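You operate a simulated robot arm through the tools that you are given. There is no shell and no other tool.

Carry out the task below with a simulated two-armed robot. There is one attempt and no reset: what you move stays moved.

JOB
Open the right bench drawer, take the yellow block and put it in the inside of the right bench drawer and shut the drawer again. Then shut the left bench drawer. Then put the blue suction cup from the bench top on the under 200 m shelf. Then fetch the film roll marked "E" from the bench top and stand it on the shelf under the steel bench. Then put the yellow nozzle on the top of the wooden table away on the bench top. Then lift the clear card tray lid open. Do these in the order given. Set down upright: blue suction cup, film roll, yellow nozzle.

The check looks at the end state, three seconds after you hand in, the way a careful person would. Anything else that was tipped, shoved, dropped, spilled or broken makes it a failure. Lids that push on must go on centred and level and be pressed home; caps that screw on are set level and turned clockwise until they are tight.

ROBOT AND FRAMES
Two 7-joint arms with fingered hands on one trunk, on a base that moves. Base frame: it is fixed to the floor where the robot stands at the start and does not move with it; the origin is under the middle of the robot, x ahead of it, y to its left, z up. Readings come in mm, degrees, newtons and seconds.
The left shoulder is at the start at [88, 170, 1161], the right one opposite. With the tool pointing down near the work surface each hand reaches from about 280 to 780 mm from the robot's upright axis, wherever it stands, measured 20 degrees to its own side. Places, roughly: bench top [-100, 2500, 800]; blue suction cup (5x5x5 cm) [-600, 1700, 900]; clear card tray lid [9700, -400, 1700]; film roll [0, 1750, 1000]; inside of the right bench drawer [-400, 1600, 700]; left bench drawer [-600, 2200, 700]; right bench drawer [-500, 1700, 700]; shelf under the steel bench [-200, 2200, 200]; under 200 m shelf [-2900, 2900, 1000]; yellow block (6x5x4 cm) [-400, 2200, 900]; yellow nozzle (3x3x6 cm) [10400, -2900, 500]. Payload 4 kg a hand.
The tool frame of a hand sits at the grasp point between the pads (the TCP): z along the fingers, y along the line on which they close. The tips reach 26 mm beyond it. The gripper opens to 132 mm; its body begins 73 mm behind the TCP. The gripper is a hand of 4 fingers: y runs from the thumb to the fingers, the wrist lies at [0, 0, -224] in the tool frame, and closing takes about 1.5 s.
Orientation is told as [roll, pitch, yaw] about the base's x, y, z axes, in that order, counted from this pose: with the fingers straight down and closing along the base's y, the tool's x points along the base's -x, its y along +y and its z along -z.

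CONTROLS
- The arms move only by the tool apply_moves. It takes "left_deltas", "right_deltas" or both (then of equal length, played together; a hand with none holds still); each is a list of rows, each a list of 6 numbers: the shift along the tool's x, y, z in units of 50 mm (1.0 is 50 mm), then the turn, a rotation vector about the tool's x, y, z in units of 4 degrees (1.0 is 4 degrees). In form: [[dx, dy, dz, wx, wy, wz], ...]. A call has 1 to 20 rows; each row shifts and turns the commanded pose from where the row before left it, along the tool's axes as they then stand. "left_grip" and "right_grip" are, for a hand that has rows, the gripper command, from -1 (shut) to 1 (fully open), values between in proportion, set as the call begins (left out, the last holds). A call with a number of a shift or a turn outside -1 to 1 is refused whole. Each row takes 0.2 s and may step no farther than 50 mm and 8.6 degrees from the row before; otherwise, or with a gripper value out of range, the whole call is refused. Where a pose cannot be reached the arm comes as near as it can. A force on the tool above 40 N (or 10 N above the force at the start of the call, whichever is more), or a blocked arm, ends the call early, and 0.2 s more pass. The fingers move at their own pace (about 108 mm/s each) and stop on an object; they squeeze with about 24 N. The grip force told is the motor's: it shows also when the fingers shut on nothing. Time passes only in rows, and 0.2 s behind the last, so rows that do not move let the fingers close. It gives the time, the measured TCP pose, the force on the tool (base axes), the opening and the grip force at its end, in the units of the frame above (readings bear some noise), with the torque about the TCP (base axes, N m) and any sound that the robot's microphone picked up.
- Cameras (640 x 400 px; columns grow to the right, rows downward): "scene" is now at [177.9, -4.4, 1343.4]; the picture's right is [0.02, -1.00, 0.00], its down [-0.58, -0.01, -0.81] and it looks along [0.81, 0.01, -0.58] (base axes); focal length 264 px, centre (320, 200). "left" rides on the left gripper at [-73, 6, -94] in its tool frame; the picture's right is [-0.08, -1.00, 0.00], its down [0.79, -0.06, -0.62] and it looks along [0.61, -0.05, 0.79] (tool axes); focal length 230 px, centre (320, 200). "right" rides on the right gripper at [73, 6, -94] in its tool frame; the picture's right is [-0.08, 1.00, 0.00], its down [-0.78, -0.06, -0.62] and it looks along [-0.61, -0.05, 0.79] (tool axes); focal length 230 px, centre (320, 200). There is no depth. A picture from a camera that has moved, and an enlarged one, comes with that camera's place and axes in the base frame and with its lens. The place of the scene camera against the robot may be out by one fixed shift of up to 12 mm in any direction.
- get_image(camera): a new picture of that camera. No time passes.
- raise_lower(by): moves the trunk up (or, below 0, down) by that many mm; the arms and the scene camera ride with it, the base frame stays. It gives what a move gives, with no picture.
- drive_base(legs): drives the robot by 1 to 6 legs, each [ahead, left, turn to the left] in mm, mm and degrees, along the robot's own axes; the way and the turn of a leg run together, so that a leg with both is an arc; at most 1500 mm and 180 degrees a leg. The arms and the cameras ride along, it lands a little off, and it stops where it bumps. It gives what a move gives.
- grasp_type(shape, hand): the hand has 4 fingers and takes this shape, open, in about a second: jaw (thumb against the fingers, like two jaws); tri (thumb and two fingers); tip (a fingertip pinch); poke (one finger out to press); point (the index stretched); flat (the hand flat); cup (the hand cupped); fist (a fist). The gripper value then closes the fingers along that shape, each until it touches; the sizes above hold for jaw. It gives what a move gives, with no picture.
- head_to(pan, tilt): turns the head with the scene camera to pan (to the left, within 80 degrees either way) and tilt (down, from -29 to 69), counted from straight ahead of the robot (the tilt from the chest, where the trunk bows). It gives what a move gives.
- inspect(camera, box): a new picture of the part [left, top, right, bottom] of that camera's present view, enlarged. No time passes.
- finish_job(): hands the job in; it is judged then, once.

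Places have to be worked out from the pictures, the camera data and where the tool is seen. Open the grippers and draw the arms clear of the work before you hand the job in, unless the task says otherwise.

The tools are called after "Emit:" by a JSON object that holds its "op" and its "data". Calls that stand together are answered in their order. apply_moves: Moves the arms, as the interface text tells. Its arguments: {"type":"object","properties":{"left_deltas":{"type":"array"},"left_grip":{"type":"number"},"right_deltas":{"type":"array"},"right_grip":{"type":"number"}},"required":[]} The other tools are called the same way: raise_lower (by) moves the trunk up or down; grasp_type (shape, hand) gives the hand a shape; drive_base (legs) drives the base; head_to (pan, tilt) turns the head that bears the scene camera; get_image (camera) takes a picture; inspect (camera, box) takes an enlarged picture of a part of a camera's view; finish_job () hands the job in.

At the start:

```text
time_s: 0.0
left_ee_pos: [478.5, 192.2, 989.2]
left_orientation: [0.0, 0.0, 0.0]
left_wrist_force: [0.8, 0.6, -0.1]
left_ft_torque: [0.06, 0.02, -0.02]
left_grip_width: 131.6
left_grip_force: 0.0
left_shape: jaw
right_ee_pos: [526.8, -236.5, 906.2]
right_orientation: [0.1, 0.1, 0.0]
right_wrist_force: [-0.1, -0.2, -0.9]
right_ft_torque: [0.01, 0.01, -0.01]
right_grip_width: 131.7
right_grip_force: 0.0
right_shape: jaw
trunk travel left (down, up): [-175.0, 176.0]
robot x, y, heading: [-1.7, 2.2, -0.2]
head pan, tilt (commanded): [1.1, 35.8]
```

scene: 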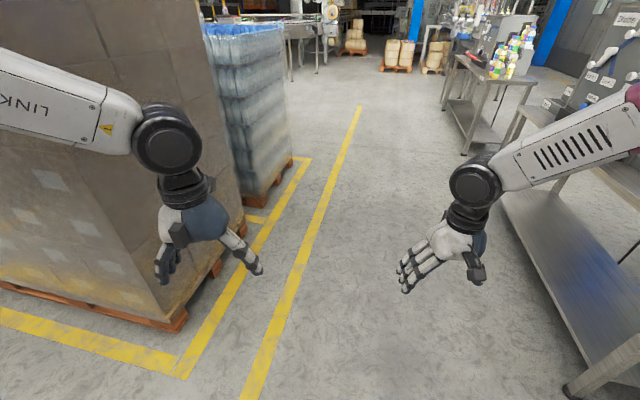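
right: 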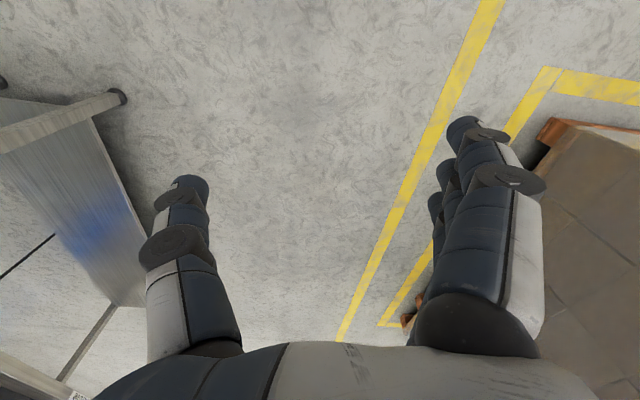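
left: 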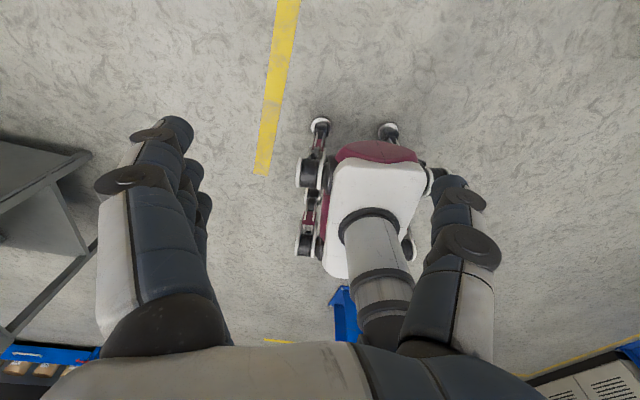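

I start by looking around: the bench should be to the left (y about 2000), so I turn the head to the left.

Emit:
{"op": "head_to", "data": {"pan": 80, "tilt": 20}}

Emit:
{"op": "get_image", "data": {"camera": "scene"}}

```text
time_s: 1.5
left_ee_pos: [479.1, 191.1, 988.0]
left_orientation: [0.0, 0.1, 0.0]
left_wrist_force: [-0.2, 0.0, 0.4]
left_ft_torque: [0.02, -0.01, 0.01]
left_grip_width: 131.8
left_grip_force: 0.1
left_shape: jaw
right_ee_pos: [526.2, -236.7, 906.4]
right_orientation: [-0.1, 0.0, -0.1]
right_wrist_force: [0.1, -0.6, 0.5]
right_ft_torque: [0.0, 0.02, 0.01]
right_grip_width: 131.6
right_grip_force: 0.0
right_shape: jaw
trunk travel left (down, up): [-175.0, 176.0]
robot x, y, heading: [-4.9, 0.3, -0.1]
head pan, tilt (commanded): [80.0, 20.0]
```

```text
taken
camera scene: at [106.6, 85.7, 1368.5], right [0.98, -0.17, 0.0], down [-0.06, -0.34, -0.94], along [0.16, 0.93, -0.34], focal length 264 px, centre (320, 200)
```

scene: 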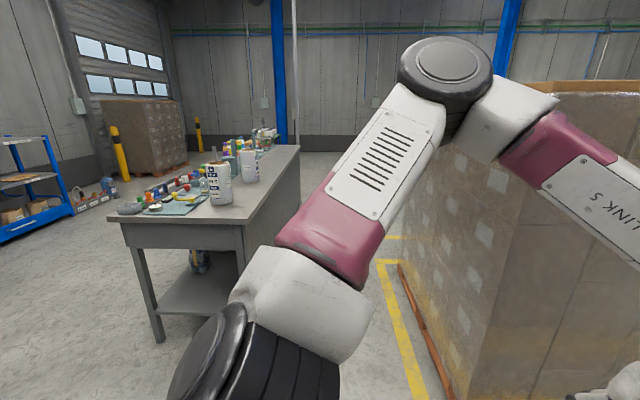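

The bench runs along +y with its near end at y about 1300 and x about -610…-55; the drawers should face -x. I turn the base to the left to see the surroundings before driving.

Emit:
{"op": "drive_base", "data": {"legs": [[0, 0, 90]]}}

Emit:
{"op": "head_to", "data": {"pan": 30, "tilt": 20}}

Emit:
{"op": "get_image", "data": {"camera": "scene"}}

```text
time_s: 5.8
left_ee_pos: [-207.2, 473.3, 989.5]
left_orientation: [0.0, 0.0, 91.9]
left_wrist_force: [-0.2, -0.4, 0.1]
left_ft_torque: [0.03, -0.02, -0.01]
left_grip_width: 132.0
left_grip_force: 0.0
left_shape: jaw
right_ee_pos: [217.0, 533.0, 905.9]
right_orientation: [0.0, 0.0, 92.0]
right_wrist_force: [-0.3, 0.6, -0.7]
right_ft_torque: [0.01, 0.02, -0.04]
right_grip_width: 131.9
right_grip_force: 0.0
right_shape: jaw
trunk travel left (down, up): [-175.0, 176.0]
robot x, y, heading: [1.7, -0.6, 91.8]
head pan, tilt (commanded): [80.0, 20.0]
```

```text
time_s: 7.0
left_ee_pos: [-207.6, 472.2, 989.6]
left_orientation: [0.0, 0.0, 92.0]
left_wrist_force: [-0.5, 0.4, -0.5]
left_ft_torque: [0.0, -0.04, 0.03]
left_grip_width: 131.9
left_grip_force: 0.0
left_shape: jaw
right_ee_pos: [217.1, 533.7, 907.2]
right_orientation: [0.0, 0.1, 92.0]
right_wrist_force: [-0.5, -1.0, -0.1]
right_ft_torque: [0.02, 0.0, 0.0]
right_grip_width: 131.8
right_grip_force: 0.1
right_shape: jaw
trunk travel left (down, up): [-175.0, 176.0]
robot x, y, heading: [-0.8, 3.7, 91.9]
head pan, tilt (commanded): [30.0, 20.0]
```

```text
taken
camera scene: at [-56.3, 167.1, 1368.5], right [0.85, 0.53, 0.0], down [0.18, -0.29, -0.94], along [-0.5, 0.8, -0.34], focal length 264 px, centre (320, 200)
```

scene: 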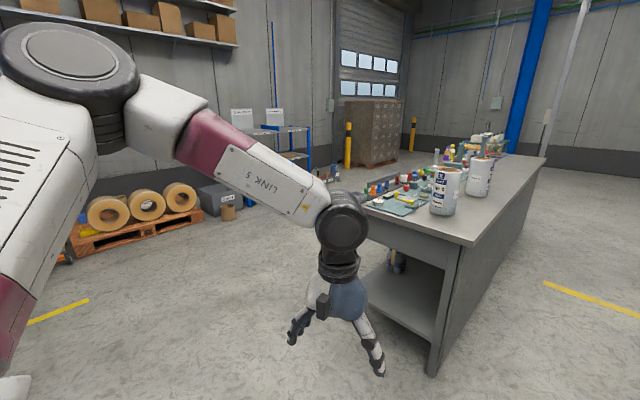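

The floor to the left of the bench looks clear here; I look further left to check the way.

Emit:
{"op": "head_to", "data": {"pan": 75, "tilt": 25}}

Emit:
{"op": "get_image", "data": {"camera": "scene"}}

Emit:
{"op": "head_to", "data": {"pan": 0, "tilt": 20}}

Emit:
{"op": "get_image", "data": {"camera": "scene"}}

```text
time_s: 8.1
left_ee_pos: [-207.9, 471.8, 989.1]
left_orientation: [0.0, 0.0, 92.0]
left_wrist_force: [0.3, 0.8, -0.1]
left_ft_torque: [-0.04, -0.04, 0.04]
left_grip_width: 131.9
left_grip_force: 0.1
left_shape: jaw
right_ee_pos: [217.7, 534.7, 907.0]
right_orientation: [0.0, 0.0, 92.0]
right_wrist_force: [0.3, -0.5, -1.2]
right_ft_torque: [0.0, 0.03, -0.01]
right_grip_width: 132.0
right_grip_force: 0.0
right_shape: jaw
trunk travel left (down, up): [-175.0, 176.0]
robot x, y, heading: [-1.2, 0.4, 91.9]
head pan, tilt (commanded): [75.0, 25.0]
```

```text
taken
camera scene: at [-96.7, 109.0, 1360.4], right [0.23, 0.97, 0.0], down [0.41, -0.1, -0.91], along [-0.88, 0.21, -0.42], focal length 264 px, centre (320, 200)
```

scene: 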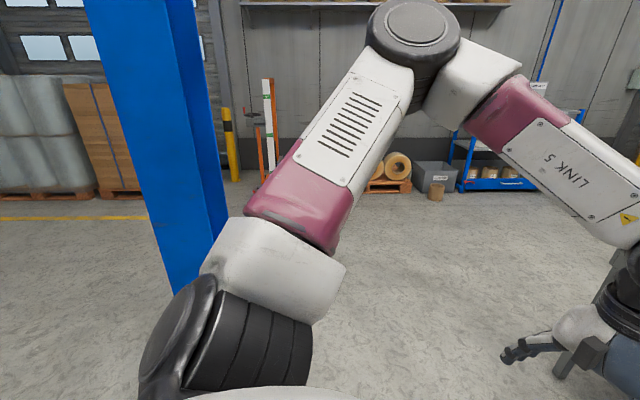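

```text
time_s: 9.6
left_ee_pos: [-207.6, 470.9, 988.7]
left_orientation: [0.0, 0.0, 92.0]
left_wrist_force: [1.2, 0.5, 0.0]
left_ft_torque: [0.01, -0.01, 0.01]
left_grip_width: 131.6
left_grip_force: 0.1
left_shape: jaw
right_ee_pos: [218.0, 533.8, 906.5]
right_orientation: [-0.2, 0.1, 92.0]
right_wrist_force: [-0.6, -0.1, 1.3]
right_ft_torque: [0.02, 0.01, -0.01]
right_grip_width: 131.9
right_grip_force: 0.1
right_shape: jaw
trunk travel left (down, up): [-175.0, 176.0]
robot x, y, heading: [-0.6, 0.4, 92.1]
head pan, tilt (commanded): [0.0, 20.0]
```

```text
taken
camera scene: at [-10.2, 181.1, 1368.5], right [1.0, 0.03, 0.0], down [0.01, -0.34, -0.94], along [-0.03, 0.94, -0.34], focal length 264 px, centre (320, 200)
```

scene: 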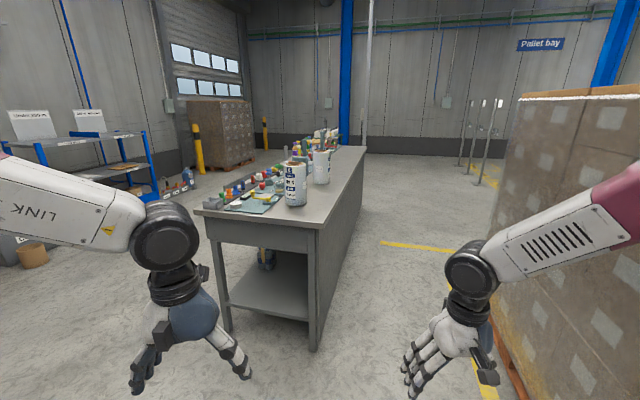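

The left side is free (blue column at about (-1700,-520)). I drive to the left and then ahead to a place on the -x side of the bench.

Emit:
{"op": "drive_base", "data": {"legs": [[0, 1400, -2], [1450, 0, 0]]}}

Emit:
{"op": "head_to", "data": {"pan": -60, "tilt": 30}}

Emit:
{"op": "get_image", "data": {"camera": "scene"}}

Emit:
{"op": "head_to", "data": {"pan": 0, "tilt": 20}}

Emit:
{"op": "get_image", "data": {"camera": "scene"}}

```text
time_s: 17.9
left_ee_pos: [-1190.0, 451.2, 988.2]
left_orientation: [-0.1, 0.1, 91.4]
left_wrist_force: [0.9, -0.4, -0.1]
left_ft_torque: [-0.01, 0.03, 0.01]
left_grip_width: 131.9
left_grip_force: 0.0
left_shape: jaw
right_ee_pos: [-764.8, 506.2, 908.1]
right_orientation: [0.1, -0.1, 91.3]
right_wrist_force: [0.3, 0.4, 0.2]
right_ft_torque: [0.01, 0.04, 0.01]
right_grip_width: 131.9
right_grip_force: 0.1
right_shape: jaw
trunk travel left (down, up): [-175.0, 176.0]
robot x, y, heading: [-990.4, -20.9, 91.1]
head pan, tilt (commanded): [0.0, 20.0]
stopped in leg 1: the robot was blocked; the commanded pose is now the measured one
```

```text
time_s: 19.2
left_ee_pos: [-1192.5, 450.2, 987.9]
left_orientation: [0.0, 0.1, 91.2]
left_wrist_force: [0.0, -0.2, -1.0]
left_ft_torque: [0.02, 0.01, 0.01]
left_grip_width: 131.7
left_grip_force: 0.0
left_shape: jaw
right_ee_pos: [-766.3, 505.9, 906.2]
right_orientation: [-0.1, -0.1, 91.3]
right_wrist_force: [0.3, -0.1, 1.0]
right_ft_torque: [0.03, -0.03, 0.02]
right_grip_width: 131.7
right_grip_force: 0.1
right_shape: jaw
trunk travel left (down, up): [-175.0, 176.0]
robot x, y, heading: [-987.8, -24.1, 91.3]
head pan, tilt (commanded): [-60.0, 30.0]
```

```text
taken
camera scene: at [-918.9, 110.1, 1352.4], right [0.52, -0.86, 0.0], down [-0.43, -0.26, -0.87], along [0.74, 0.45, -0.5], focal length 264 px, centre (320, 200)
```

scene: 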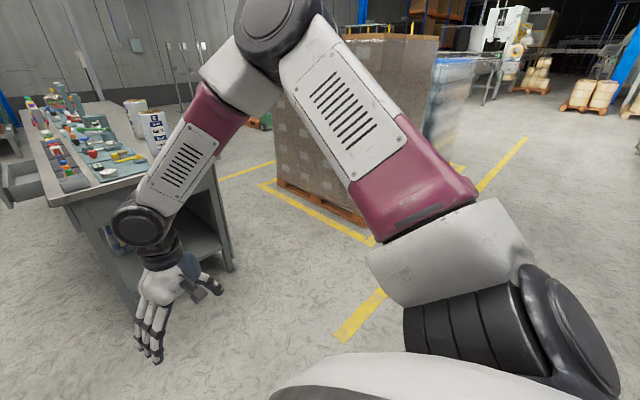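

```text
time_s: 20.5
left_ee_pos: [-1190.6, 450.1, 989.2]
left_orientation: [0.1, -0.1, 91.3]
left_wrist_force: [-0.3, 0.6, -0.2]
left_ft_torque: [0.0, 0.02, 0.0]
left_grip_width: 132.0
left_grip_force: 0.0
left_shape: jaw
right_ee_pos: [-765.6, 506.1, 906.9]
right_orientation: [0.1, 0.0, 91.3]
right_wrist_force: [-1.2, 0.0, 0.3]
right_ft_torque: [-0.02, 0.02, -0.01]
right_grip_width: 131.8
right_grip_force: 0.0
right_shape: jaw
trunk travel left (down, up): [-175.0, 176.0]
robot x, y, heading: [-992.4, -23.9, 90.7]
head pan, tilt (commanded): [0.0, 20.0]
```

```text
taken
camera scene: at [-998.1, 156.3, 1368.5], right [1.0, 0.02, 0.0], down [0.01, -0.34, -0.94], along [-0.02, 0.94, -0.34], focal length 264 px, centre (320, 200)
```

scene: 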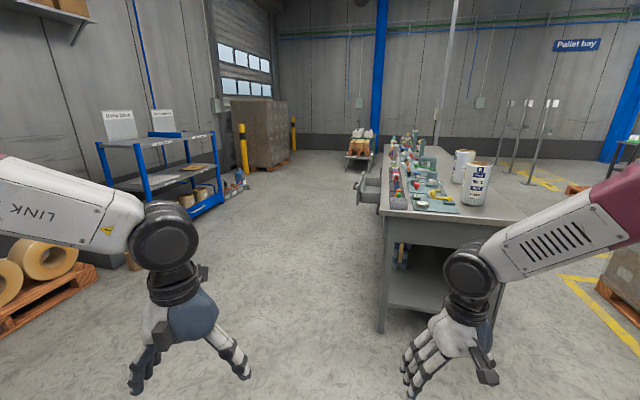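

Blocked at x≈-990; I look left to see what I bumped.

Emit:
{"op": "head_to", "data": {"pan": 80, "tilt": 45}}

Emit:
{"op": "get_image", "data": {"camera": "scene"}}

Emit:
{"op": "get_image", "data": {"camera": "left"}}

```text
time_s: 22.0
left_ee_pos: [-1192.1, 449.1, 989.9]
left_orientation: [0.0, -0.1, 91.3]
left_wrist_force: [-0.1, 1.5, 1.0]
left_ft_torque: [-0.01, 0.01, 0.0]
left_grip_width: 131.9
left_grip_force: 0.0
left_shape: jaw
right_ee_pos: [-765.9, 505.3, 906.7]
right_orientation: [0.0, 0.1, 91.3]
right_wrist_force: [-0.2, -0.3, 0.0]
right_ft_torque: [-0.02, 0.02, 0.0]
right_grip_width: 131.8
right_grip_force: 0.0
right_shape: jaw
trunk travel left (down, up): [-175.0, 176.0]
robot x, y, heading: [-988.0, -20.8, 91.1]
head pan, tilt (commanded): [80.0, 45.0]
```

```text
taken
camera scene: at [-1076.6, 75.8, 1329.8], right [0.15, 0.99, 0.0], down [0.7, -0.11, -0.71], along [-0.7, 0.11, -0.71], focal length 264 px, centre (320, 200)
```

scene: 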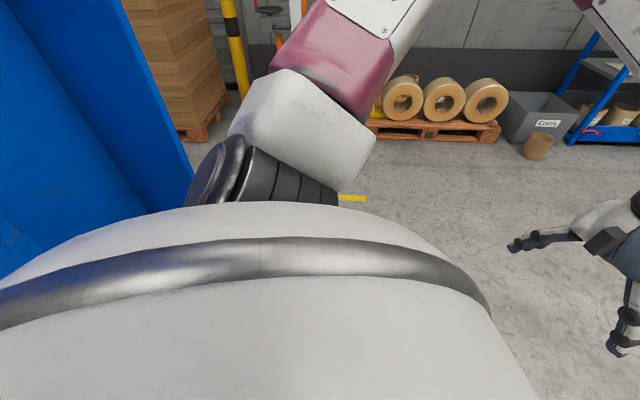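

```text
taken
camera left: at [-1198.5, 522.2, 1081.7], right [0.99, 0.1, 0.0], down [0.08, -0.78, 0.62], along [0.06, -0.61, -0.79], focal length 230 px, centre (320, 200)
```

left: 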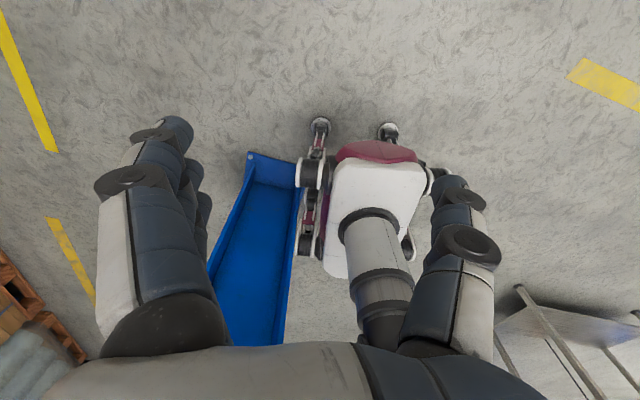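

The blue column (front face at y≈-58, x from -1500 to -1246) is right beside the base. I shift slightly right, go ahead past it, then left and ahead to the bench side.

Emit:
{"op": "drive_base", "data": {"legs": [[0, -60, -1], [500, 0, 0], [0, 400, 0], [800, 0, 0]]}}

Emit:
{"op": "head_to", "data": {"pan": -60, "tilt": 25}}

Emit:
{"op": "get_image", "data": {"camera": "scene"}}

Emit:
{"op": "head_to", "data": {"pan": 0, "tilt": 20}}

Emit:
{"op": "get_image", "data": {"camera": "scene"}}

```text
time_s: 33.2
left_ee_pos: [-1528.9, 1743.8, 988.8]
left_orientation: [0.0, 0.0, 90.6]
left_wrist_force: [0.7, -0.4, -0.3]
left_ft_torque: [-0.03, 0.0, 0.02]
left_grip_width: 131.5
left_grip_force: 0.1
left_shape: jaw
right_ee_pos: [-1101.5, 1795.3, 906.5]
right_orientation: [0.0, -0.1, 90.7]
right_wrist_force: [-1.1, 0.5, -0.8]
right_ft_torque: [-0.02, 0.01, -0.02]
right_grip_width: 131.8
right_grip_force: 0.1
right_shape: jaw
trunk travel left (down, up): [-175.0, 176.0]
robot x, y, heading: [-1330.5, 1268.1, 90.8]
head pan, tilt (commanded): [80.0, 45.0]
```

```text
time_s: 35.5
left_ee_pos: [-1528.1, 1743.7, 987.9]
left_orientation: [0.0, 0.0, 90.7]
left_wrist_force: [0.8, -0.2, -0.8]
left_ft_torque: [0.04, -0.01, -0.02]
left_grip_width: 131.7
left_grip_force: 0.0
left_shape: jaw
right_ee_pos: [-1102.5, 1795.5, 906.5]
right_orientation: [0.0, 0.1, 90.7]
right_wrist_force: [0.7, -1.1, -0.2]
right_ft_torque: [0.02, -0.03, -0.01]
right_grip_width: 131.9
right_grip_force: 0.0
right_shape: jaw
trunk travel left (down, up): [-175.0, 176.0]
robot x, y, heading: [-1334.3, 1269.0, 90.8]
head pan, tilt (commanded): [-60.0, 25.0]
```

```text
taken
camera scene: at [-1257.6, 1402.2, 1360.4], right [0.51, -0.86, 0.0], down [-0.36, -0.21, -0.91], along [0.78, 0.46, -0.42], focal length 264 px, centre (320, 200)
```

scene: 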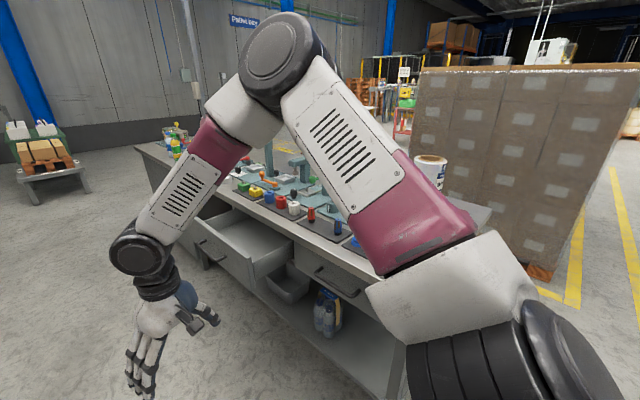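

```text
time_s: 36.8
left_ee_pos: [-1527.9, 1744.1, 987.4]
left_orientation: [0.0, 0.1, 90.8]
left_wrist_force: [0.6, -0.2, 0.2]
left_ft_torque: [-0.04, 0.01, -0.02]
left_grip_width: 131.8
left_grip_force: 0.0
left_shape: jaw
right_ee_pos: [-1103.2, 1795.9, 906.8]
right_orientation: [0.0, 0.0, 90.6]
right_wrist_force: [-0.6, -0.1, -0.1]
right_ft_torque: [-0.02, 0.03, 0.02]
right_grip_width: 131.7
right_grip_force: 0.1
right_shape: jaw
trunk travel left (down, up): [-175.0, 176.0]
robot x, y, heading: [-1330.7, 1264.9, 90.6]
head pan, tilt (commanded): [0.0, 20.0]
```

```text
taken
camera scene: at [-1337.8, 1448.4, 1368.5], right [1.0, 0.01, 0.0], down [0.0, -0.34, -0.94], along [-0.01, 0.94, -0.34], focal length 264 px, centre (320, 200)
```

scene: 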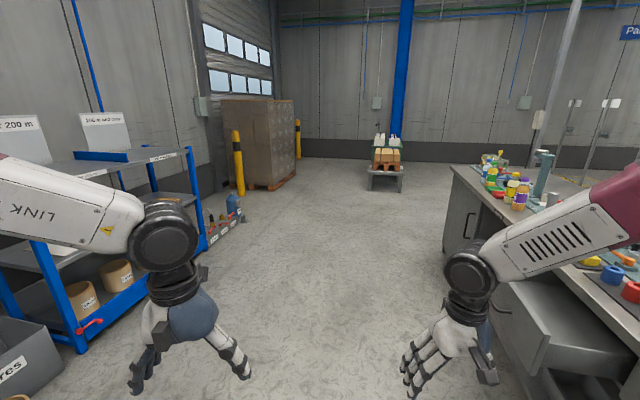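

I see the open drawer and a closed drawer with a handle to its right. I turn to face the bench (+x) and move left to about y=1750.

Emit:
{"op": "drive_base", "data": {"legs": [[0, 0, -90.7], [0, 480, 0]]}}

Emit:
{"op": "head_to", "data": {"pan": 0, "tilt": 30}}

Emit:
{"op": "get_image", "data": {"camera": "scene"}}

```text
time_s: 45.4
left_ee_pos: [-841.1, 1935.8, 989.2]
left_orientation: [0.0, 0.0, -0.9]
left_wrist_force: [0.3, 0.2, -0.7]
left_ft_torque: [0.02, 0.02, -0.01]
left_grip_width: 131.6
left_grip_force: 0.1
left_shape: jaw
right_ee_pos: [-802.4, 1507.4, 907.2]
right_orientation: [0.0, 0.0, -1.0]
right_wrist_force: [-0.2, -0.1, 0.2]
right_ft_torque: [0.0, -0.02, 0.0]
right_grip_width: 131.6
right_grip_force: 0.0
right_shape: jaw
trunk travel left (down, up): [-175.0, 176.0]
robot x, y, heading: [-1322.1, 1749.8, -1.2]
head pan, tilt (commanded): [0.0, 20.0]
```

```text
time_s: 46.1
left_ee_pos: [-842.1, 1934.2, 989.1]
left_orientation: [0.0, -0.1, -0.8]
left_wrist_force: [0.6, 0.0, -0.1]
left_ft_torque: [-0.02, 0.02, 0.0]
left_grip_width: 131.9
left_grip_force: 0.1
left_shape: jaw
right_ee_pos: [-802.0, 1507.7, 906.8]
right_orientation: [0.0, -0.1, -0.8]
right_wrist_force: [-0.4, -0.6, 0.1]
right_ft_torque: [0.02, 0.01, 0.02]
right_grip_width: 131.7
right_grip_force: 0.1
right_shape: jaw
trunk travel left (down, up): [-175.0, 176.0]
robot x, y, heading: [-1327.5, 1754.2, -1.3]
head pan, tilt (commanded): [0.0, 30.0]
```

```text
taken
camera scene: at [-1143.4, 1742.8, 1352.5], right [-0.02, -1.0, 0.0], down [-0.5, 0.01, -0.87], along [0.87, -0.02, -0.5], focal length 264 px, centre (320, 200)
```

scene: 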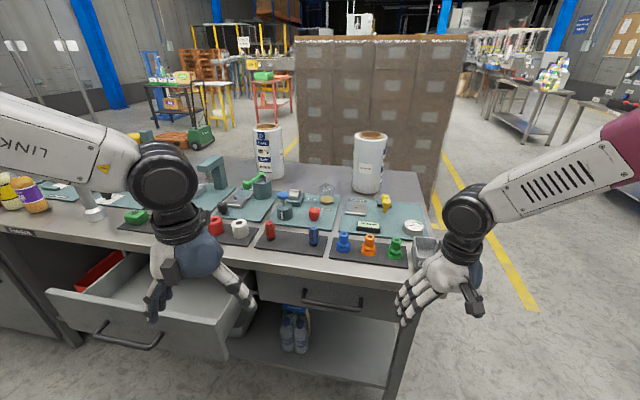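

Now the bench is in front of me. I enlarge parts of the view to identify the objects.

Emit:
{"op": "inspect", "data": {"camera": "scene", "box": [220, 110, 460, 290]}}

Emit:
{"op": "inspect", "data": {"camera": "scene", "box": [0, 130, 280, 360]}}

Emit:
{"op": "get_image", "data": {"camera": "left"}}

Emit:
{"op": "get_image", "data": {"camera": "right"}}

```text
2.22 times, centred on (340, 200) of scene
camera zoom: at [-1143.4, 1742.8, 1352.5], right [-0.02, -1.0, 0.0], down [-0.5, 0.01, -0.87], along [0.87, -0.02, -0.5], focal length 588 px, centre (276, 200)
```

zoom: 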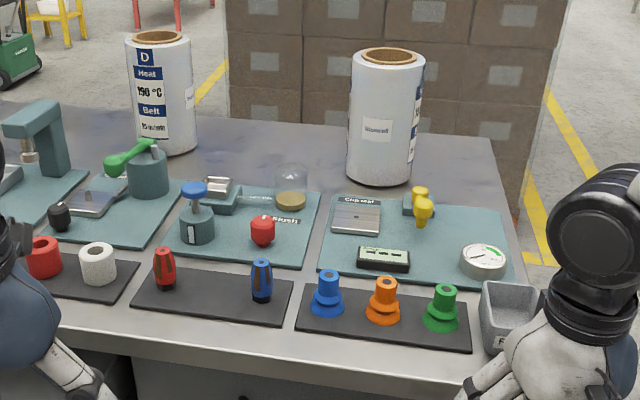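

```text
1.74 times, centred on (140, 245) of scene
camera zoom: at [-1143.4, 1742.8, 1352.5], right [-0.02, -1.0, 0.0], down [-0.5, 0.01, -0.87], along [0.87, -0.02, -0.5], focal length 460 px, centre (633, 122)
```

zoom: 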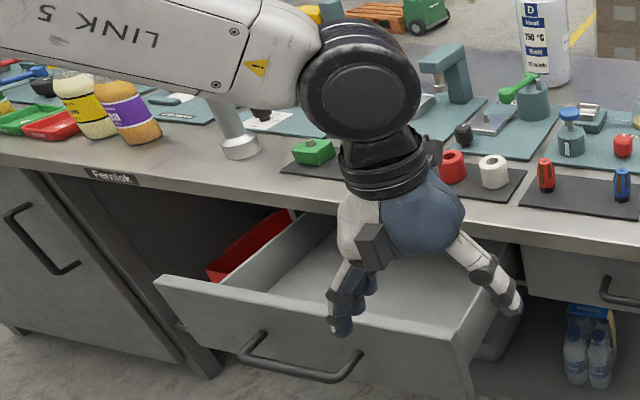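

```text
taken
camera left: at [-768.2, 1939.6, 1081.7], right [0.06, -1.0, 0.0], down [-0.79, -0.05, 0.62], along [-0.62, -0.04, -0.79], focal length 230 px, centre (320, 200)
```

left: 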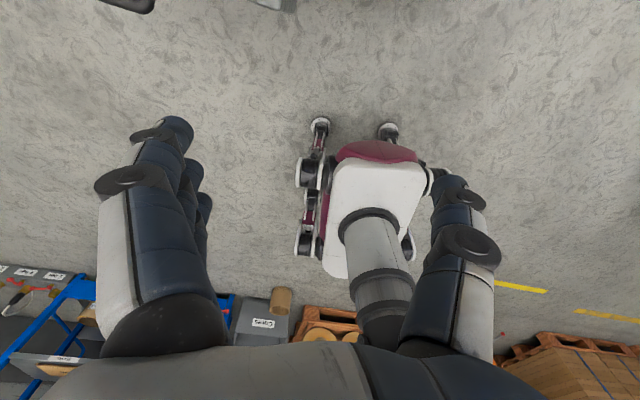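

```text
taken
camera right: at [-874.9, 1516.1, 1001.5], right [0.09, 1.0, 0.0], down [0.78, -0.07, 0.62], along [0.61, -0.06, -0.79], focal length 230 px, centre (320, 200)
```

right: 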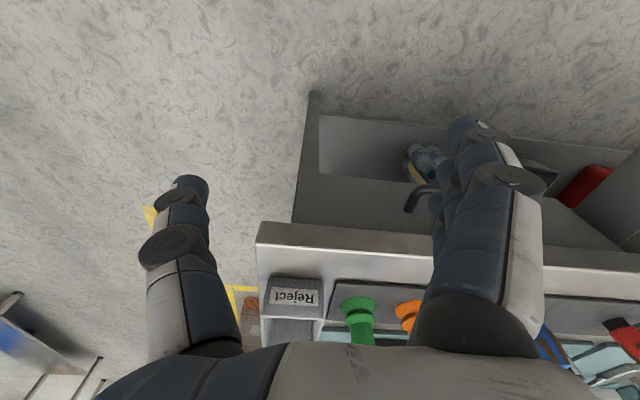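

The bench is rotated by about 12° against the base axes (its front normal points to heading about -12°). I turn the base to heading about -12° and look again.

Emit:
{"op": "drive_base", "data": {"legs": [[0, 0, -10.8]]}}

Emit:
{"op": "apply_moves", "data": {"left_deltas": [[0.5, 0.8, -0.3, 0, 0, 0], [0.5, 0.8, -0.3, 0, 0, 0], [0.3, 0.8, -0.3, 0, 0, 0], [0, 0.5, 0, 0, 0, 0]]}}

Emit:
{"op": "head_to", "data": {"pan": 0, "tilt": 38}}

Emit:
{"op": "get_image", "data": {"camera": "scene"}}

Emit:
{"op": "get_image", "data": {"camera": "right"}}

```text
time_s: 47.3
left_ee_pos: [-816.8, 1841.2, 987.9]
left_orientation: [0.0, 0.0, -11.7]
left_wrist_force: [0.6, -0.2, -0.5]
left_ft_torque: [0.03, 0.0, -0.01]
left_grip_width: 131.8
left_grip_force: 0.0
left_shape: jaw
right_ee_pos: [-858.2, 1414.5, 907.0]
right_orientation: [0.0, 0.0, -11.7]
right_wrist_force: [1.1, 0.4, 0.9]
right_ft_torque: [0.04, 0.0, 0.01]
right_grip_width: 131.7
right_grip_force: 0.1
right_shape: jaw
trunk travel left (down, up): [-175.0, 176.0]
robot x, y, heading: [-1327.6, 1753.7, -11.7]
head pan, tilt (commanded): [0.0, 30.0]
```

```text
time_s: 48.3
left_ee_pos: [-851.0, 1997.1, 1030.7]
left_orientation: [0.1, 0.0, -11.8]
left_wrist_force: [0.3, -0.7, 0.2]
left_ft_torque: [0.03, 0.01, 0.02]
left_grip_width: 131.8
left_grip_force: 0.1
left_shape: jaw
right_ee_pos: [-857.1, 1413.9, 906.6]
right_orientation: [0.1, 0.1, -11.7]
right_wrist_force: [-0.5, 0.9, 0.6]
right_ft_torque: [0.0, -0.03, 0.02]
right_grip_width: 131.8
right_grip_force: 0.1
right_shape: jaw
trunk travel left (down, up): [-175.0, 176.0]
robot x, y, heading: [-1320.8, 1746.5, -12.1]
head pan, tilt (commanded): [0.0, 30.0]
```

```text
time_s: 49.0
left_ee_pos: [-850.1, 1996.6, 1032.5]
left_orientation: [0.0, 0.1, -11.6]
left_wrist_force: [0.1, -0.6, -0.2]
left_ft_torque: [0.02, 0.0, -0.01]
left_grip_width: 132.0
left_grip_force: 0.1
left_shape: jaw
right_ee_pos: [-857.6, 1414.0, 906.8]
right_orientation: [0.0, 0.0, -11.7]
right_wrist_force: [0.0, -0.1, -1.0]
right_ft_torque: [-0.03, 0.0, 0.0]
right_grip_width: 131.9
right_grip_force: 0.1
right_shape: jaw
trunk travel left (down, up): [-175.0, 176.0]
robot x, y, heading: [-1326.1, 1753.7, -12.2]
head pan, tilt (commanded): [0.0, 38.0]
```

```text
taken
camera scene: at [-1151.4, 1709.0, 1340.1], right [-0.21, -0.98, 0.0], down [-0.6, 0.13, -0.79], along [0.77, -0.16, -0.62], focal length 264 px, centre (320, 200)
```

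scene: 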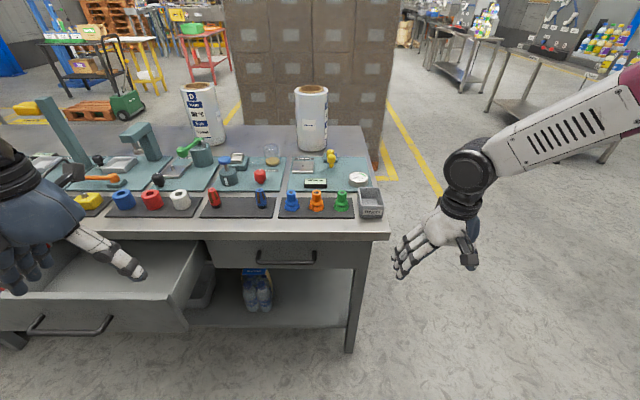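

```text
taken
camera right: at [-927.6, 1435.7, 1001.5], right [0.28, 0.96, 0.0], down [0.76, -0.22, 0.62], along [0.59, -0.17, -0.79], focal length 230 px, centre (320, 200)
```

right: 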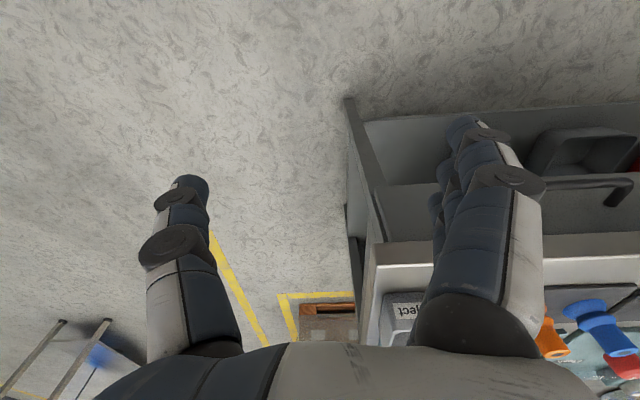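

Now the view is square to the bench. I enlarge the bench top and drawers.

Emit:
{"op": "inspect", "data": {"camera": "scene", "box": [60, 120, 220, 220]}}

Emit:
{"op": "inspect", "data": {"camera": "scene", "box": [200, 80, 400, 220]}}

Emit:
{"op": "inspect", "data": {"camera": "scene", "box": [180, 210, 400, 350]}}

Emit:
{"op": "inspect", "data": {"camera": "scene", "box": [0, 220, 220, 360]}}

```text
4.00 times, centred on (140, 170) of scene
camera zoom: at [-1151.4, 1709.0, 1340.1], right [-0.21, -0.98, 0.0], down [-0.6, 0.13, -0.79], along [0.77, -0.16, -0.62], focal length 1058 px, centre (1040, 320)
```

zoom: 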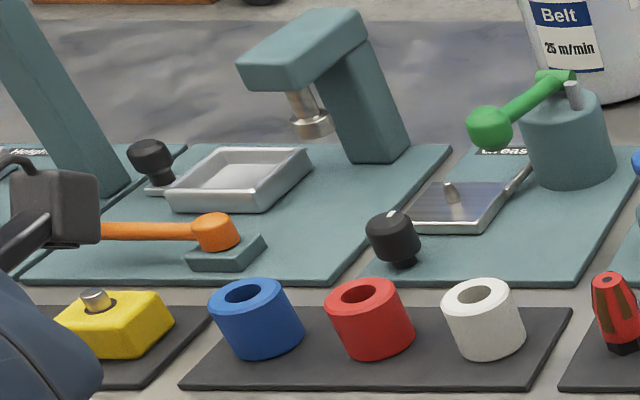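

```text
2.86 times, centred on (300, 150) of scene
camera zoom: at [-1151.4, 1709.0, 1340.1], right [-0.21, -0.98, 0.0], down [-0.6, 0.13, -0.79], along [0.77, -0.16, -0.62], focal length 756 px, centre (377, 343)
```

zoom: 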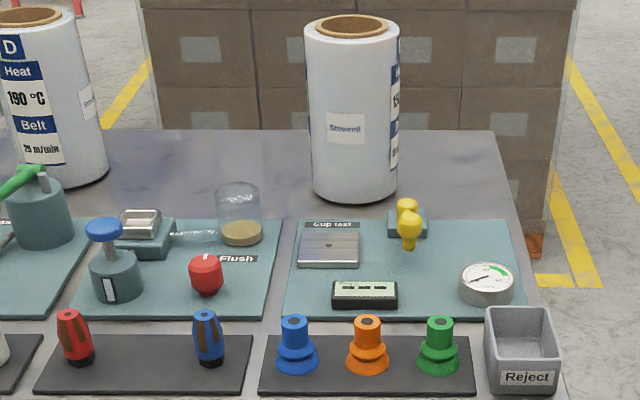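

```text
2.86 times, centred on (290, 280) of scene
camera zoom: at [-1151.4, 1709.0, 1340.1], right [-0.21, -0.98, 0.0], down [-0.6, 0.13, -0.79], along [0.77, -0.16, -0.62], focal length 756 px, centre (406, -29)
```

zoom: 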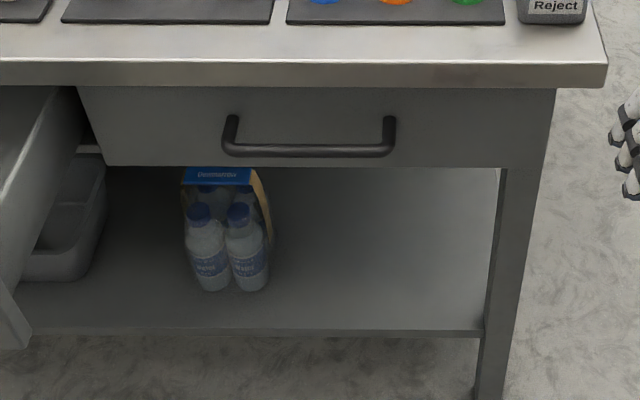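

```text
2.86 times, centred on (110, 290) of scene
camera zoom: at [-1151.4, 1709.0, 1340.1], right [-0.21, -0.98, 0.0], down [-0.6, 0.13, -0.79], along [0.77, -0.16, -0.62], focal length 756 px, centre (920, -57)
```

zoom: 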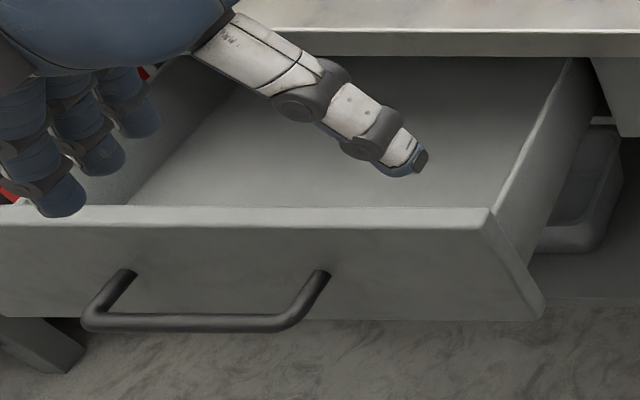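

Triangulating the right-drawer handle gives: bar about 653 mm ahead of the robot axis, spanning 8…166 mm left, z≈748, with about 41 mm stand-off. I shift the base left by 290 so the handle is on the right arm's side, and turn the right hand to point forward with vertical closing (fingers up).

Emit:
{"op": "drive_base", "data": {"legs": [[0, 290, 0]]}}

Emit:
{"op": "apply_moves", "data": {"right_deltas": [[0, 0, 0, -0.962, -0.962, 0.962], [0, 0, 0, -0.962, -0.962, 0.962], [0, 0, 0, -0.962, -0.962, 0.962], [0, 0, 0, -0.962, -0.962, 0.962], [0, 0, 0, -0.962, -0.962, 0.962], [0, 0, 0, -0.962, -0.962, 0.962], [0, 0, 0, -0.962, -0.962, 0.962], [0, 0, 0, -0.962, -0.962, 0.962], [0, 0, 0, -0.962, -0.962, 0.962], [0, 0, 0, -0.962, -0.962, 0.962], [0, 0, 0, -0.962, -0.962, 0.962], [0, 0, 0, -0.962, -0.962, 0.962], [0, 0, 0, -0.962, -0.962, 0.962], [0, 0, 0, -0.962, -0.962, 0.962], [0, 0, 0, -0.962, -0.962, 0.962], [0, 0, 0, -0.962, -0.962, 0.962], [0, 0, 0, -0.962, -0.962, 0.962], [0, 0, 0, -0.962, -0.962, 0.962]], "right_grip": 0.1}}

Emit:
{"op": "get_image", "data": {"camera": "scene"}}

Emit:
{"op": "get_image", "data": {"camera": "right"}}

```text
time_s: 52.1
left_ee_pos: [-792.9, 2278.2, 1031.9]
left_orientation: [0.0, 0.1, -11.6]
left_wrist_force: [0.0, 0.3, 0.2]
left_ft_torque: [-0.01, 0.0, 0.02]
left_grip_width: 132.0
left_grip_force: 0.0
left_shape: jaw
right_ee_pos: [-798.4, 1695.5, 907.6]
right_orientation: [0.0, 0.1, -11.5]
right_wrist_force: [0.1, -0.9, 0.2]
right_ft_torque: [-0.03, 0.0, -0.01]
right_grip_width: 131.9
right_grip_force: 0.1
right_shape: jaw
trunk travel left (down, up): [-175.0, 176.0]
robot x, y, heading: [-1265.7, 2034.2, -11.6]
head pan, tilt (commanded): [0.0, 38.0]
```

```text
time_s: 55.9
left_ee_pos: [-792.4, 2277.9, 1031.8]
left_orientation: [0.0, 0.0, -11.6]
left_wrist_force: [0.4, -0.7, -0.3]
left_ft_torque: [0.01, -0.02, -0.02]
left_grip_width: 131.6
left_grip_force: 0.0
left_shape: jaw
right_ee_pos: [-799.3, 1695.1, 906.6]
right_orientation: [90.1, 0.2, -101.7]
right_wrist_force: [-0.3, 0.2, -1.1]
right_ft_torque: [-0.02, -0.04, 0.03]
right_grip_width: 73.2
right_grip_force: 0.0
right_shape: jaw
trunk travel left (down, up): [-175.0, 176.0]
robot x, y, heading: [-1270.2, 2031.2, -11.9]
head pan, tilt (commanded): [0.0, 38.0]
```

```text
taken
camera scene: at [-1092.6, 1989.0, 1340.0], right [-0.2, -0.98, 0.0], down [-0.6, 0.13, -0.79], along [0.77, -0.16, -0.62], focal length 264 px, centre (320, 200)
```

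scene: 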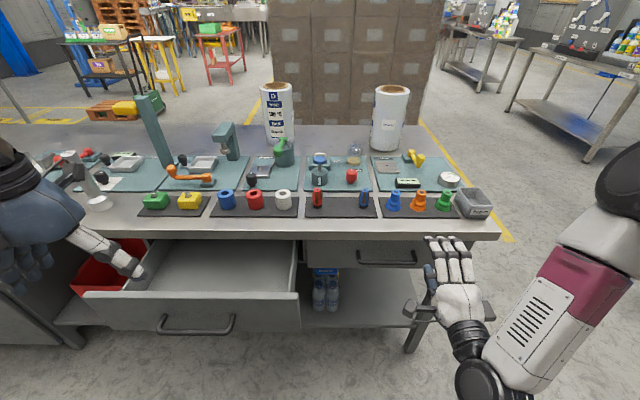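

```text
taken
camera right: at [-875.0, 1786.4, 913.7], right [-0.02, -0.08, 1.0], down [-0.76, -0.64, -0.06], along [0.65, -0.76, -0.05], focal length 230 px, centre (320, 200)
```

right: 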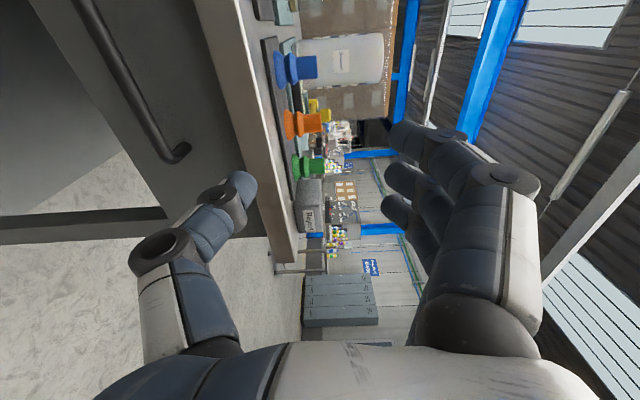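

The forward-pointing pose is reached. The handle centre works out to about (-669, 1707, 748); I lower the right hand to bar height in front of it with a ~50 mm opening.

Emit:
{"op": "apply_moves", "data": {"right_deltas": [[0.15, -0.8, 0, 0, 0, 0], [0.15, -0.8, 0, 0, 0, 0], [0.2, -0.8, 0, 0, 0, 0], [0.2, -0.78, 0, 0, 0, 0], [0, 0, 0, 0, 0, 0]], "right_grip": -0.25}}

Emit:
{"op": "get_image", "data": {"camera": "right"}}

Emit:
{"op": "get_image", "data": {"camera": "scene"}}

```text
time_s: 57.1
left_ee_pos: [-792.9, 2278.2, 1031.4]
left_orientation: [0.0, 0.0, -11.6]
left_wrist_force: [0.2, 0.1, 0.2]
left_ft_torque: [-0.01, -0.01, -0.01]
left_grip_width: 131.8
left_grip_force: 0.0
left_shape: jaw
right_ee_pos: [-790.7, 1728.8, 749.1]
right_orientation: [90.1, 0.0, -101.6]
right_wrist_force: [0.1, 0.3, 0.0]
right_ft_torque: [0.01, 0.03, 0.03]
right_grip_width: 50.1
right_grip_force: 0.0
right_shape: jaw
trunk travel left (down, up): [-175.0, 176.0]
robot x, y, heading: [-1266.9, 2032.9, -11.6]
head pan, tilt (commanded): [0.0, 38.0]
```

```text
taken
camera right: at [-866.7, 1819.9, 756.1], right [-0.02, -0.08, 1.0], down [-0.76, -0.64, -0.06], along [0.65, -0.76, -0.05], focal length 230 px, centre (320, 200)
```

right: 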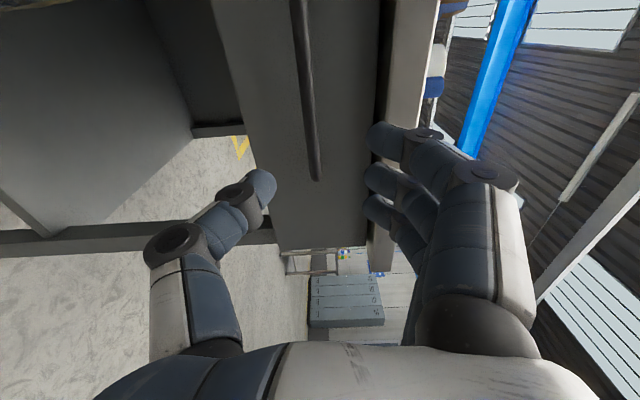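

```text
taken
camera scene: at [-1093.0, 1989.0, 1340.1], right [-0.2, -0.98, 0.0], down [-0.6, 0.13, -0.79], along [0.77, -0.16, -0.62], focal length 264 px, centre (320, 200)
```

scene: 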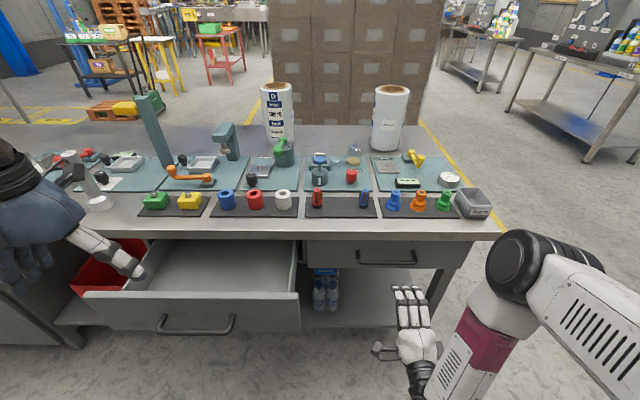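

The bar lies between thumb and fingers in the right-hand view. I move 110 mm forward, slightly lower, and check before closing.

Emit:
{"op": "apply_moves", "data": {"right_deltas": [[0, -0.08, 0.6, 0, 0, 0], [0, 0, 0.6, 0, 0, 0], [0, 0, 0.6, 0, 0, 0], [0, 0, 0.4, 0, 0, 0]]}}

Emit:
{"op": "get_image", "data": {"camera": "right"}}

Emit:
{"op": "inspect", "data": {"camera": "scene", "box": [320, 210, 480, 310]}}

```text
time_s: 58.1
left_ee_pos: [-793.4, 2279.4, 1031.2]
left_orientation: [0.1, 0.0, -11.6]
left_wrist_force: [0.1, -0.7, 0.6]
left_ft_torque: [0.02, -0.01, -0.02]
left_grip_width: 132.0
left_grip_force: 0.0
left_shape: jaw
right_ee_pos: [-681.3, 1708.3, 742.9]
right_orientation: [89.9, 0.0, -101.5]
right_wrist_force: [0.2, -0.3, 0.4]
right_ft_torque: [0.02, 0.01, 0.01]
right_grip_width: 50.0
right_grip_force: 0.0
right_shape: jaw
trunk travel left (down, up): [-175.0, 176.0]
robot x, y, heading: [-1262.7, 2033.2, -11.7]
head pan, tilt (commanded): [0.0, 38.0]
```

```text
taken
camera right: at [-758.3, 1798.9, 750.0], right [-0.02, -0.08, 1.0], down [-0.76, -0.64, -0.06], along [0.65, -0.76, -0.05], focal length 230 px, centre (320, 200)
```

right: 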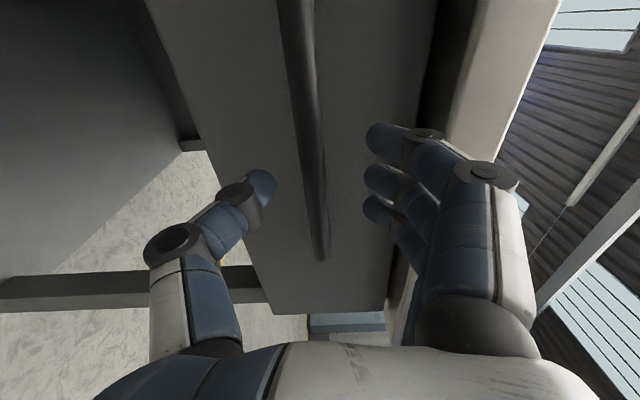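

```text
4.00 times, centred on (400, 260) of scene
camera zoom: at [-1092.7, 1989.1, 1340.0], right [-0.2, -0.98, 0.0], down [-0.6, 0.13, -0.79], along [0.77, -0.16, -0.62], focal length 1058 px, centre (0, -40)
```

zoom: 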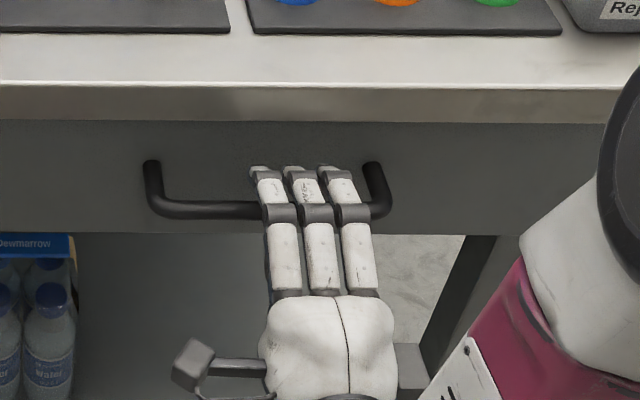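

Fingers lie above the bar and thumb below. I close the hand on the bar.

Emit:
{"op": "apply_moves", "data": {"right_deltas": [[0, 0, 0.1, 0, 0, 0], [0, 0, 0, 0, 0, 0], [0, 0, 0, 0, 0, 0], [0, 0, 0, 0, 0, 0], [0, 0, 0, 0, 0, 0], [0, 0, 0, 0, 0, 0]], "right_grip": -1}}

Emit:
{"op": "get_image", "data": {"camera": "right"}}

```text
time_s: 59.5
left_ee_pos: [-792.5, 2277.5, 1031.3]
left_orientation: [0.0, 0.1, -11.6]
left_wrist_force: [-0.1, 0.6, 0.3]
left_ft_torque: [0.0, 0.03, 0.01]
left_grip_width: 131.8
left_grip_force: 0.0
left_shape: jaw
right_ee_pos: [-677.5, 1706.5, 743.5]
right_orientation: [90.1, 0.0, -101.6]
right_wrist_force: [2.4, -0.2, 1.7]
right_ft_torque: [0.01, -0.02, -0.03]
right_grip_width: 8.4
right_grip_force: 23.8
right_shape: jaw
trunk travel left (down, up): [-175.0, 176.0]
robot x, y, heading: [-1264.8, 2033.6, -11.4]
head pan, tilt (commanded): [0.0, 38.0]
```

```text
taken
camera right: at [-754.1, 1798.0, 750.1], right [-0.02, -0.08, 1.0], down [-0.76, -0.64, -0.06], along [0.65, -0.76, -0.05], focal length 230 px, centre (320, 200)
```

right: 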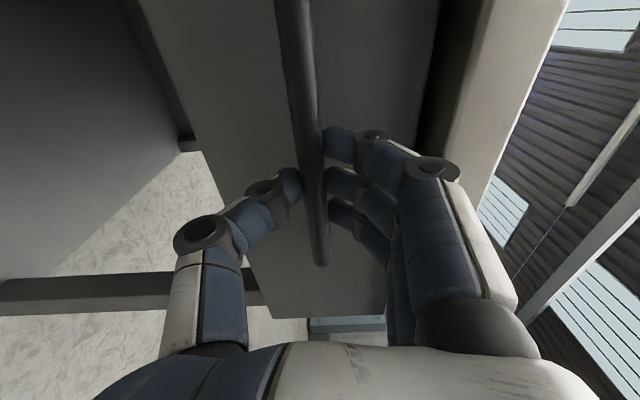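

The bar is gripped (8.4 mm, 23.8 N). I pull back gently along the drawer's direction.

Emit:
{"op": "apply_moves", "data": {"right_deltas": [[0, 0, -0.4, 0, 0, 0], [0, 0, -0.5, 0, 0, 0], [0, 0, -0.5, 0, 0, 0], [0, 0, -0.5, 0, 0, 0]], "right_grip": -1}}

Emit:
{"op": "get_image", "data": {"camera": "scene"}}

```text
time_s: 60.5
left_ee_pos: [-793.5, 2278.1, 1031.5]
left_orientation: [0.1, 0.0, -11.5]
left_wrist_force: [0.8, 0.4, 0.7]
left_ft_torque: [0.03, -0.01, 0.0]
left_grip_width: 132.1
left_grip_force: 0.1
left_shape: jaw
right_ee_pos: [-774.1, 1726.4, 743.5]
right_orientation: [89.9, 0.0, -101.5]
right_wrist_force: [0.7, 4.1, 0.1]
right_ft_torque: [0.02, -0.03, 0.07]
right_grip_width: 8.3
right_grip_force: 23.9
right_shape: jaw
trunk travel left (down, up): [-175.0, 176.0]
robot x, y, heading: [-1262.6, 2029.4, -11.7]
head pan, tilt (commanded): [0.0, 38.0]
```

```text
taken
camera scene: at [-1093.0, 1989.4, 1340.0], right [-0.2, -0.98, 0.0], down [-0.6, 0.12, -0.79], along [0.77, -0.16, -0.62], focal length 264 px, centre (320, 200)
```

scene: 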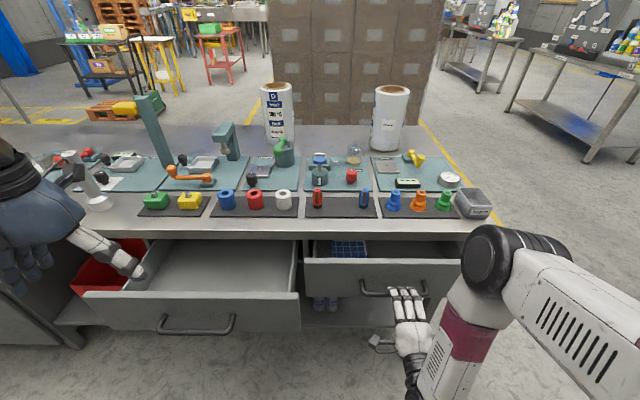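

The drawer slides out smoothly, about 95 mm so far. I pull another ~115 mm.

Emit:
{"op": "apply_moves", "data": {"right_deltas": [[0, 0, -0.5, 0, 0, 0], [0, 0, -0.5, 0, 0, 0], [0, 0, -0.5, 0, 0, 0], [0, 0, -0.5, 0, 0, 0], [0, 0, -0.3, 0, 0, 0], [0, 0, 0, 0, 0, 0]], "right_grip": -1}}

Emit:
{"op": "get_image", "data": {"camera": "scene"}}

```text
time_s: 61.9
left_ee_pos: [-792.3, 2278.2, 1031.3]
left_orientation: [-0.2, 0.0, -11.6]
left_wrist_force: [-0.2, 0.4, 0.1]
left_ft_torque: [0.02, 0.02, -0.01]
left_grip_width: 131.9
left_grip_force: 0.0
left_shape: jaw
right_ee_pos: [-882.1, 1751.0, 744.1]
right_orientation: [90.0, 0.0, -101.6]
right_wrist_force: [2.9, 14.3, -2.9]
right_ft_torque: [0.04, 0.02, 0.22]
right_grip_width: 8.3
right_grip_force: 24.0
right_shape: jaw
trunk travel left (down, up): [-175.0, 176.0]
robot x, y, heading: [-1267.7, 2031.4, -11.8]
head pan, tilt (commanded): [0.0, 38.0]
```

```text
taken
camera scene: at [-1092.4, 1990.2, 1340.0], right [-0.2, -0.98, 0.0], down [-0.6, 0.12, -0.79], along [0.77, -0.16, -0.62], focal length 264 px, centre (320, 200)
```

scene: 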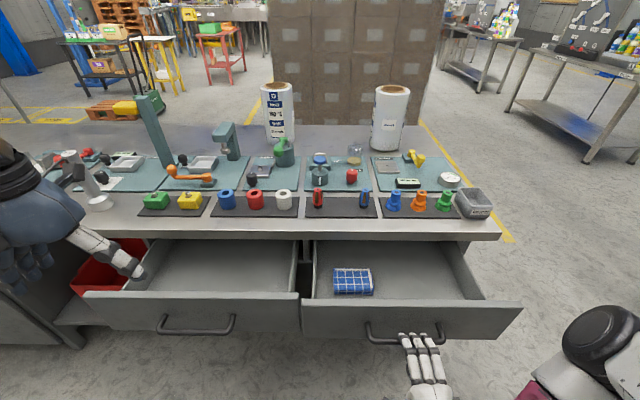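

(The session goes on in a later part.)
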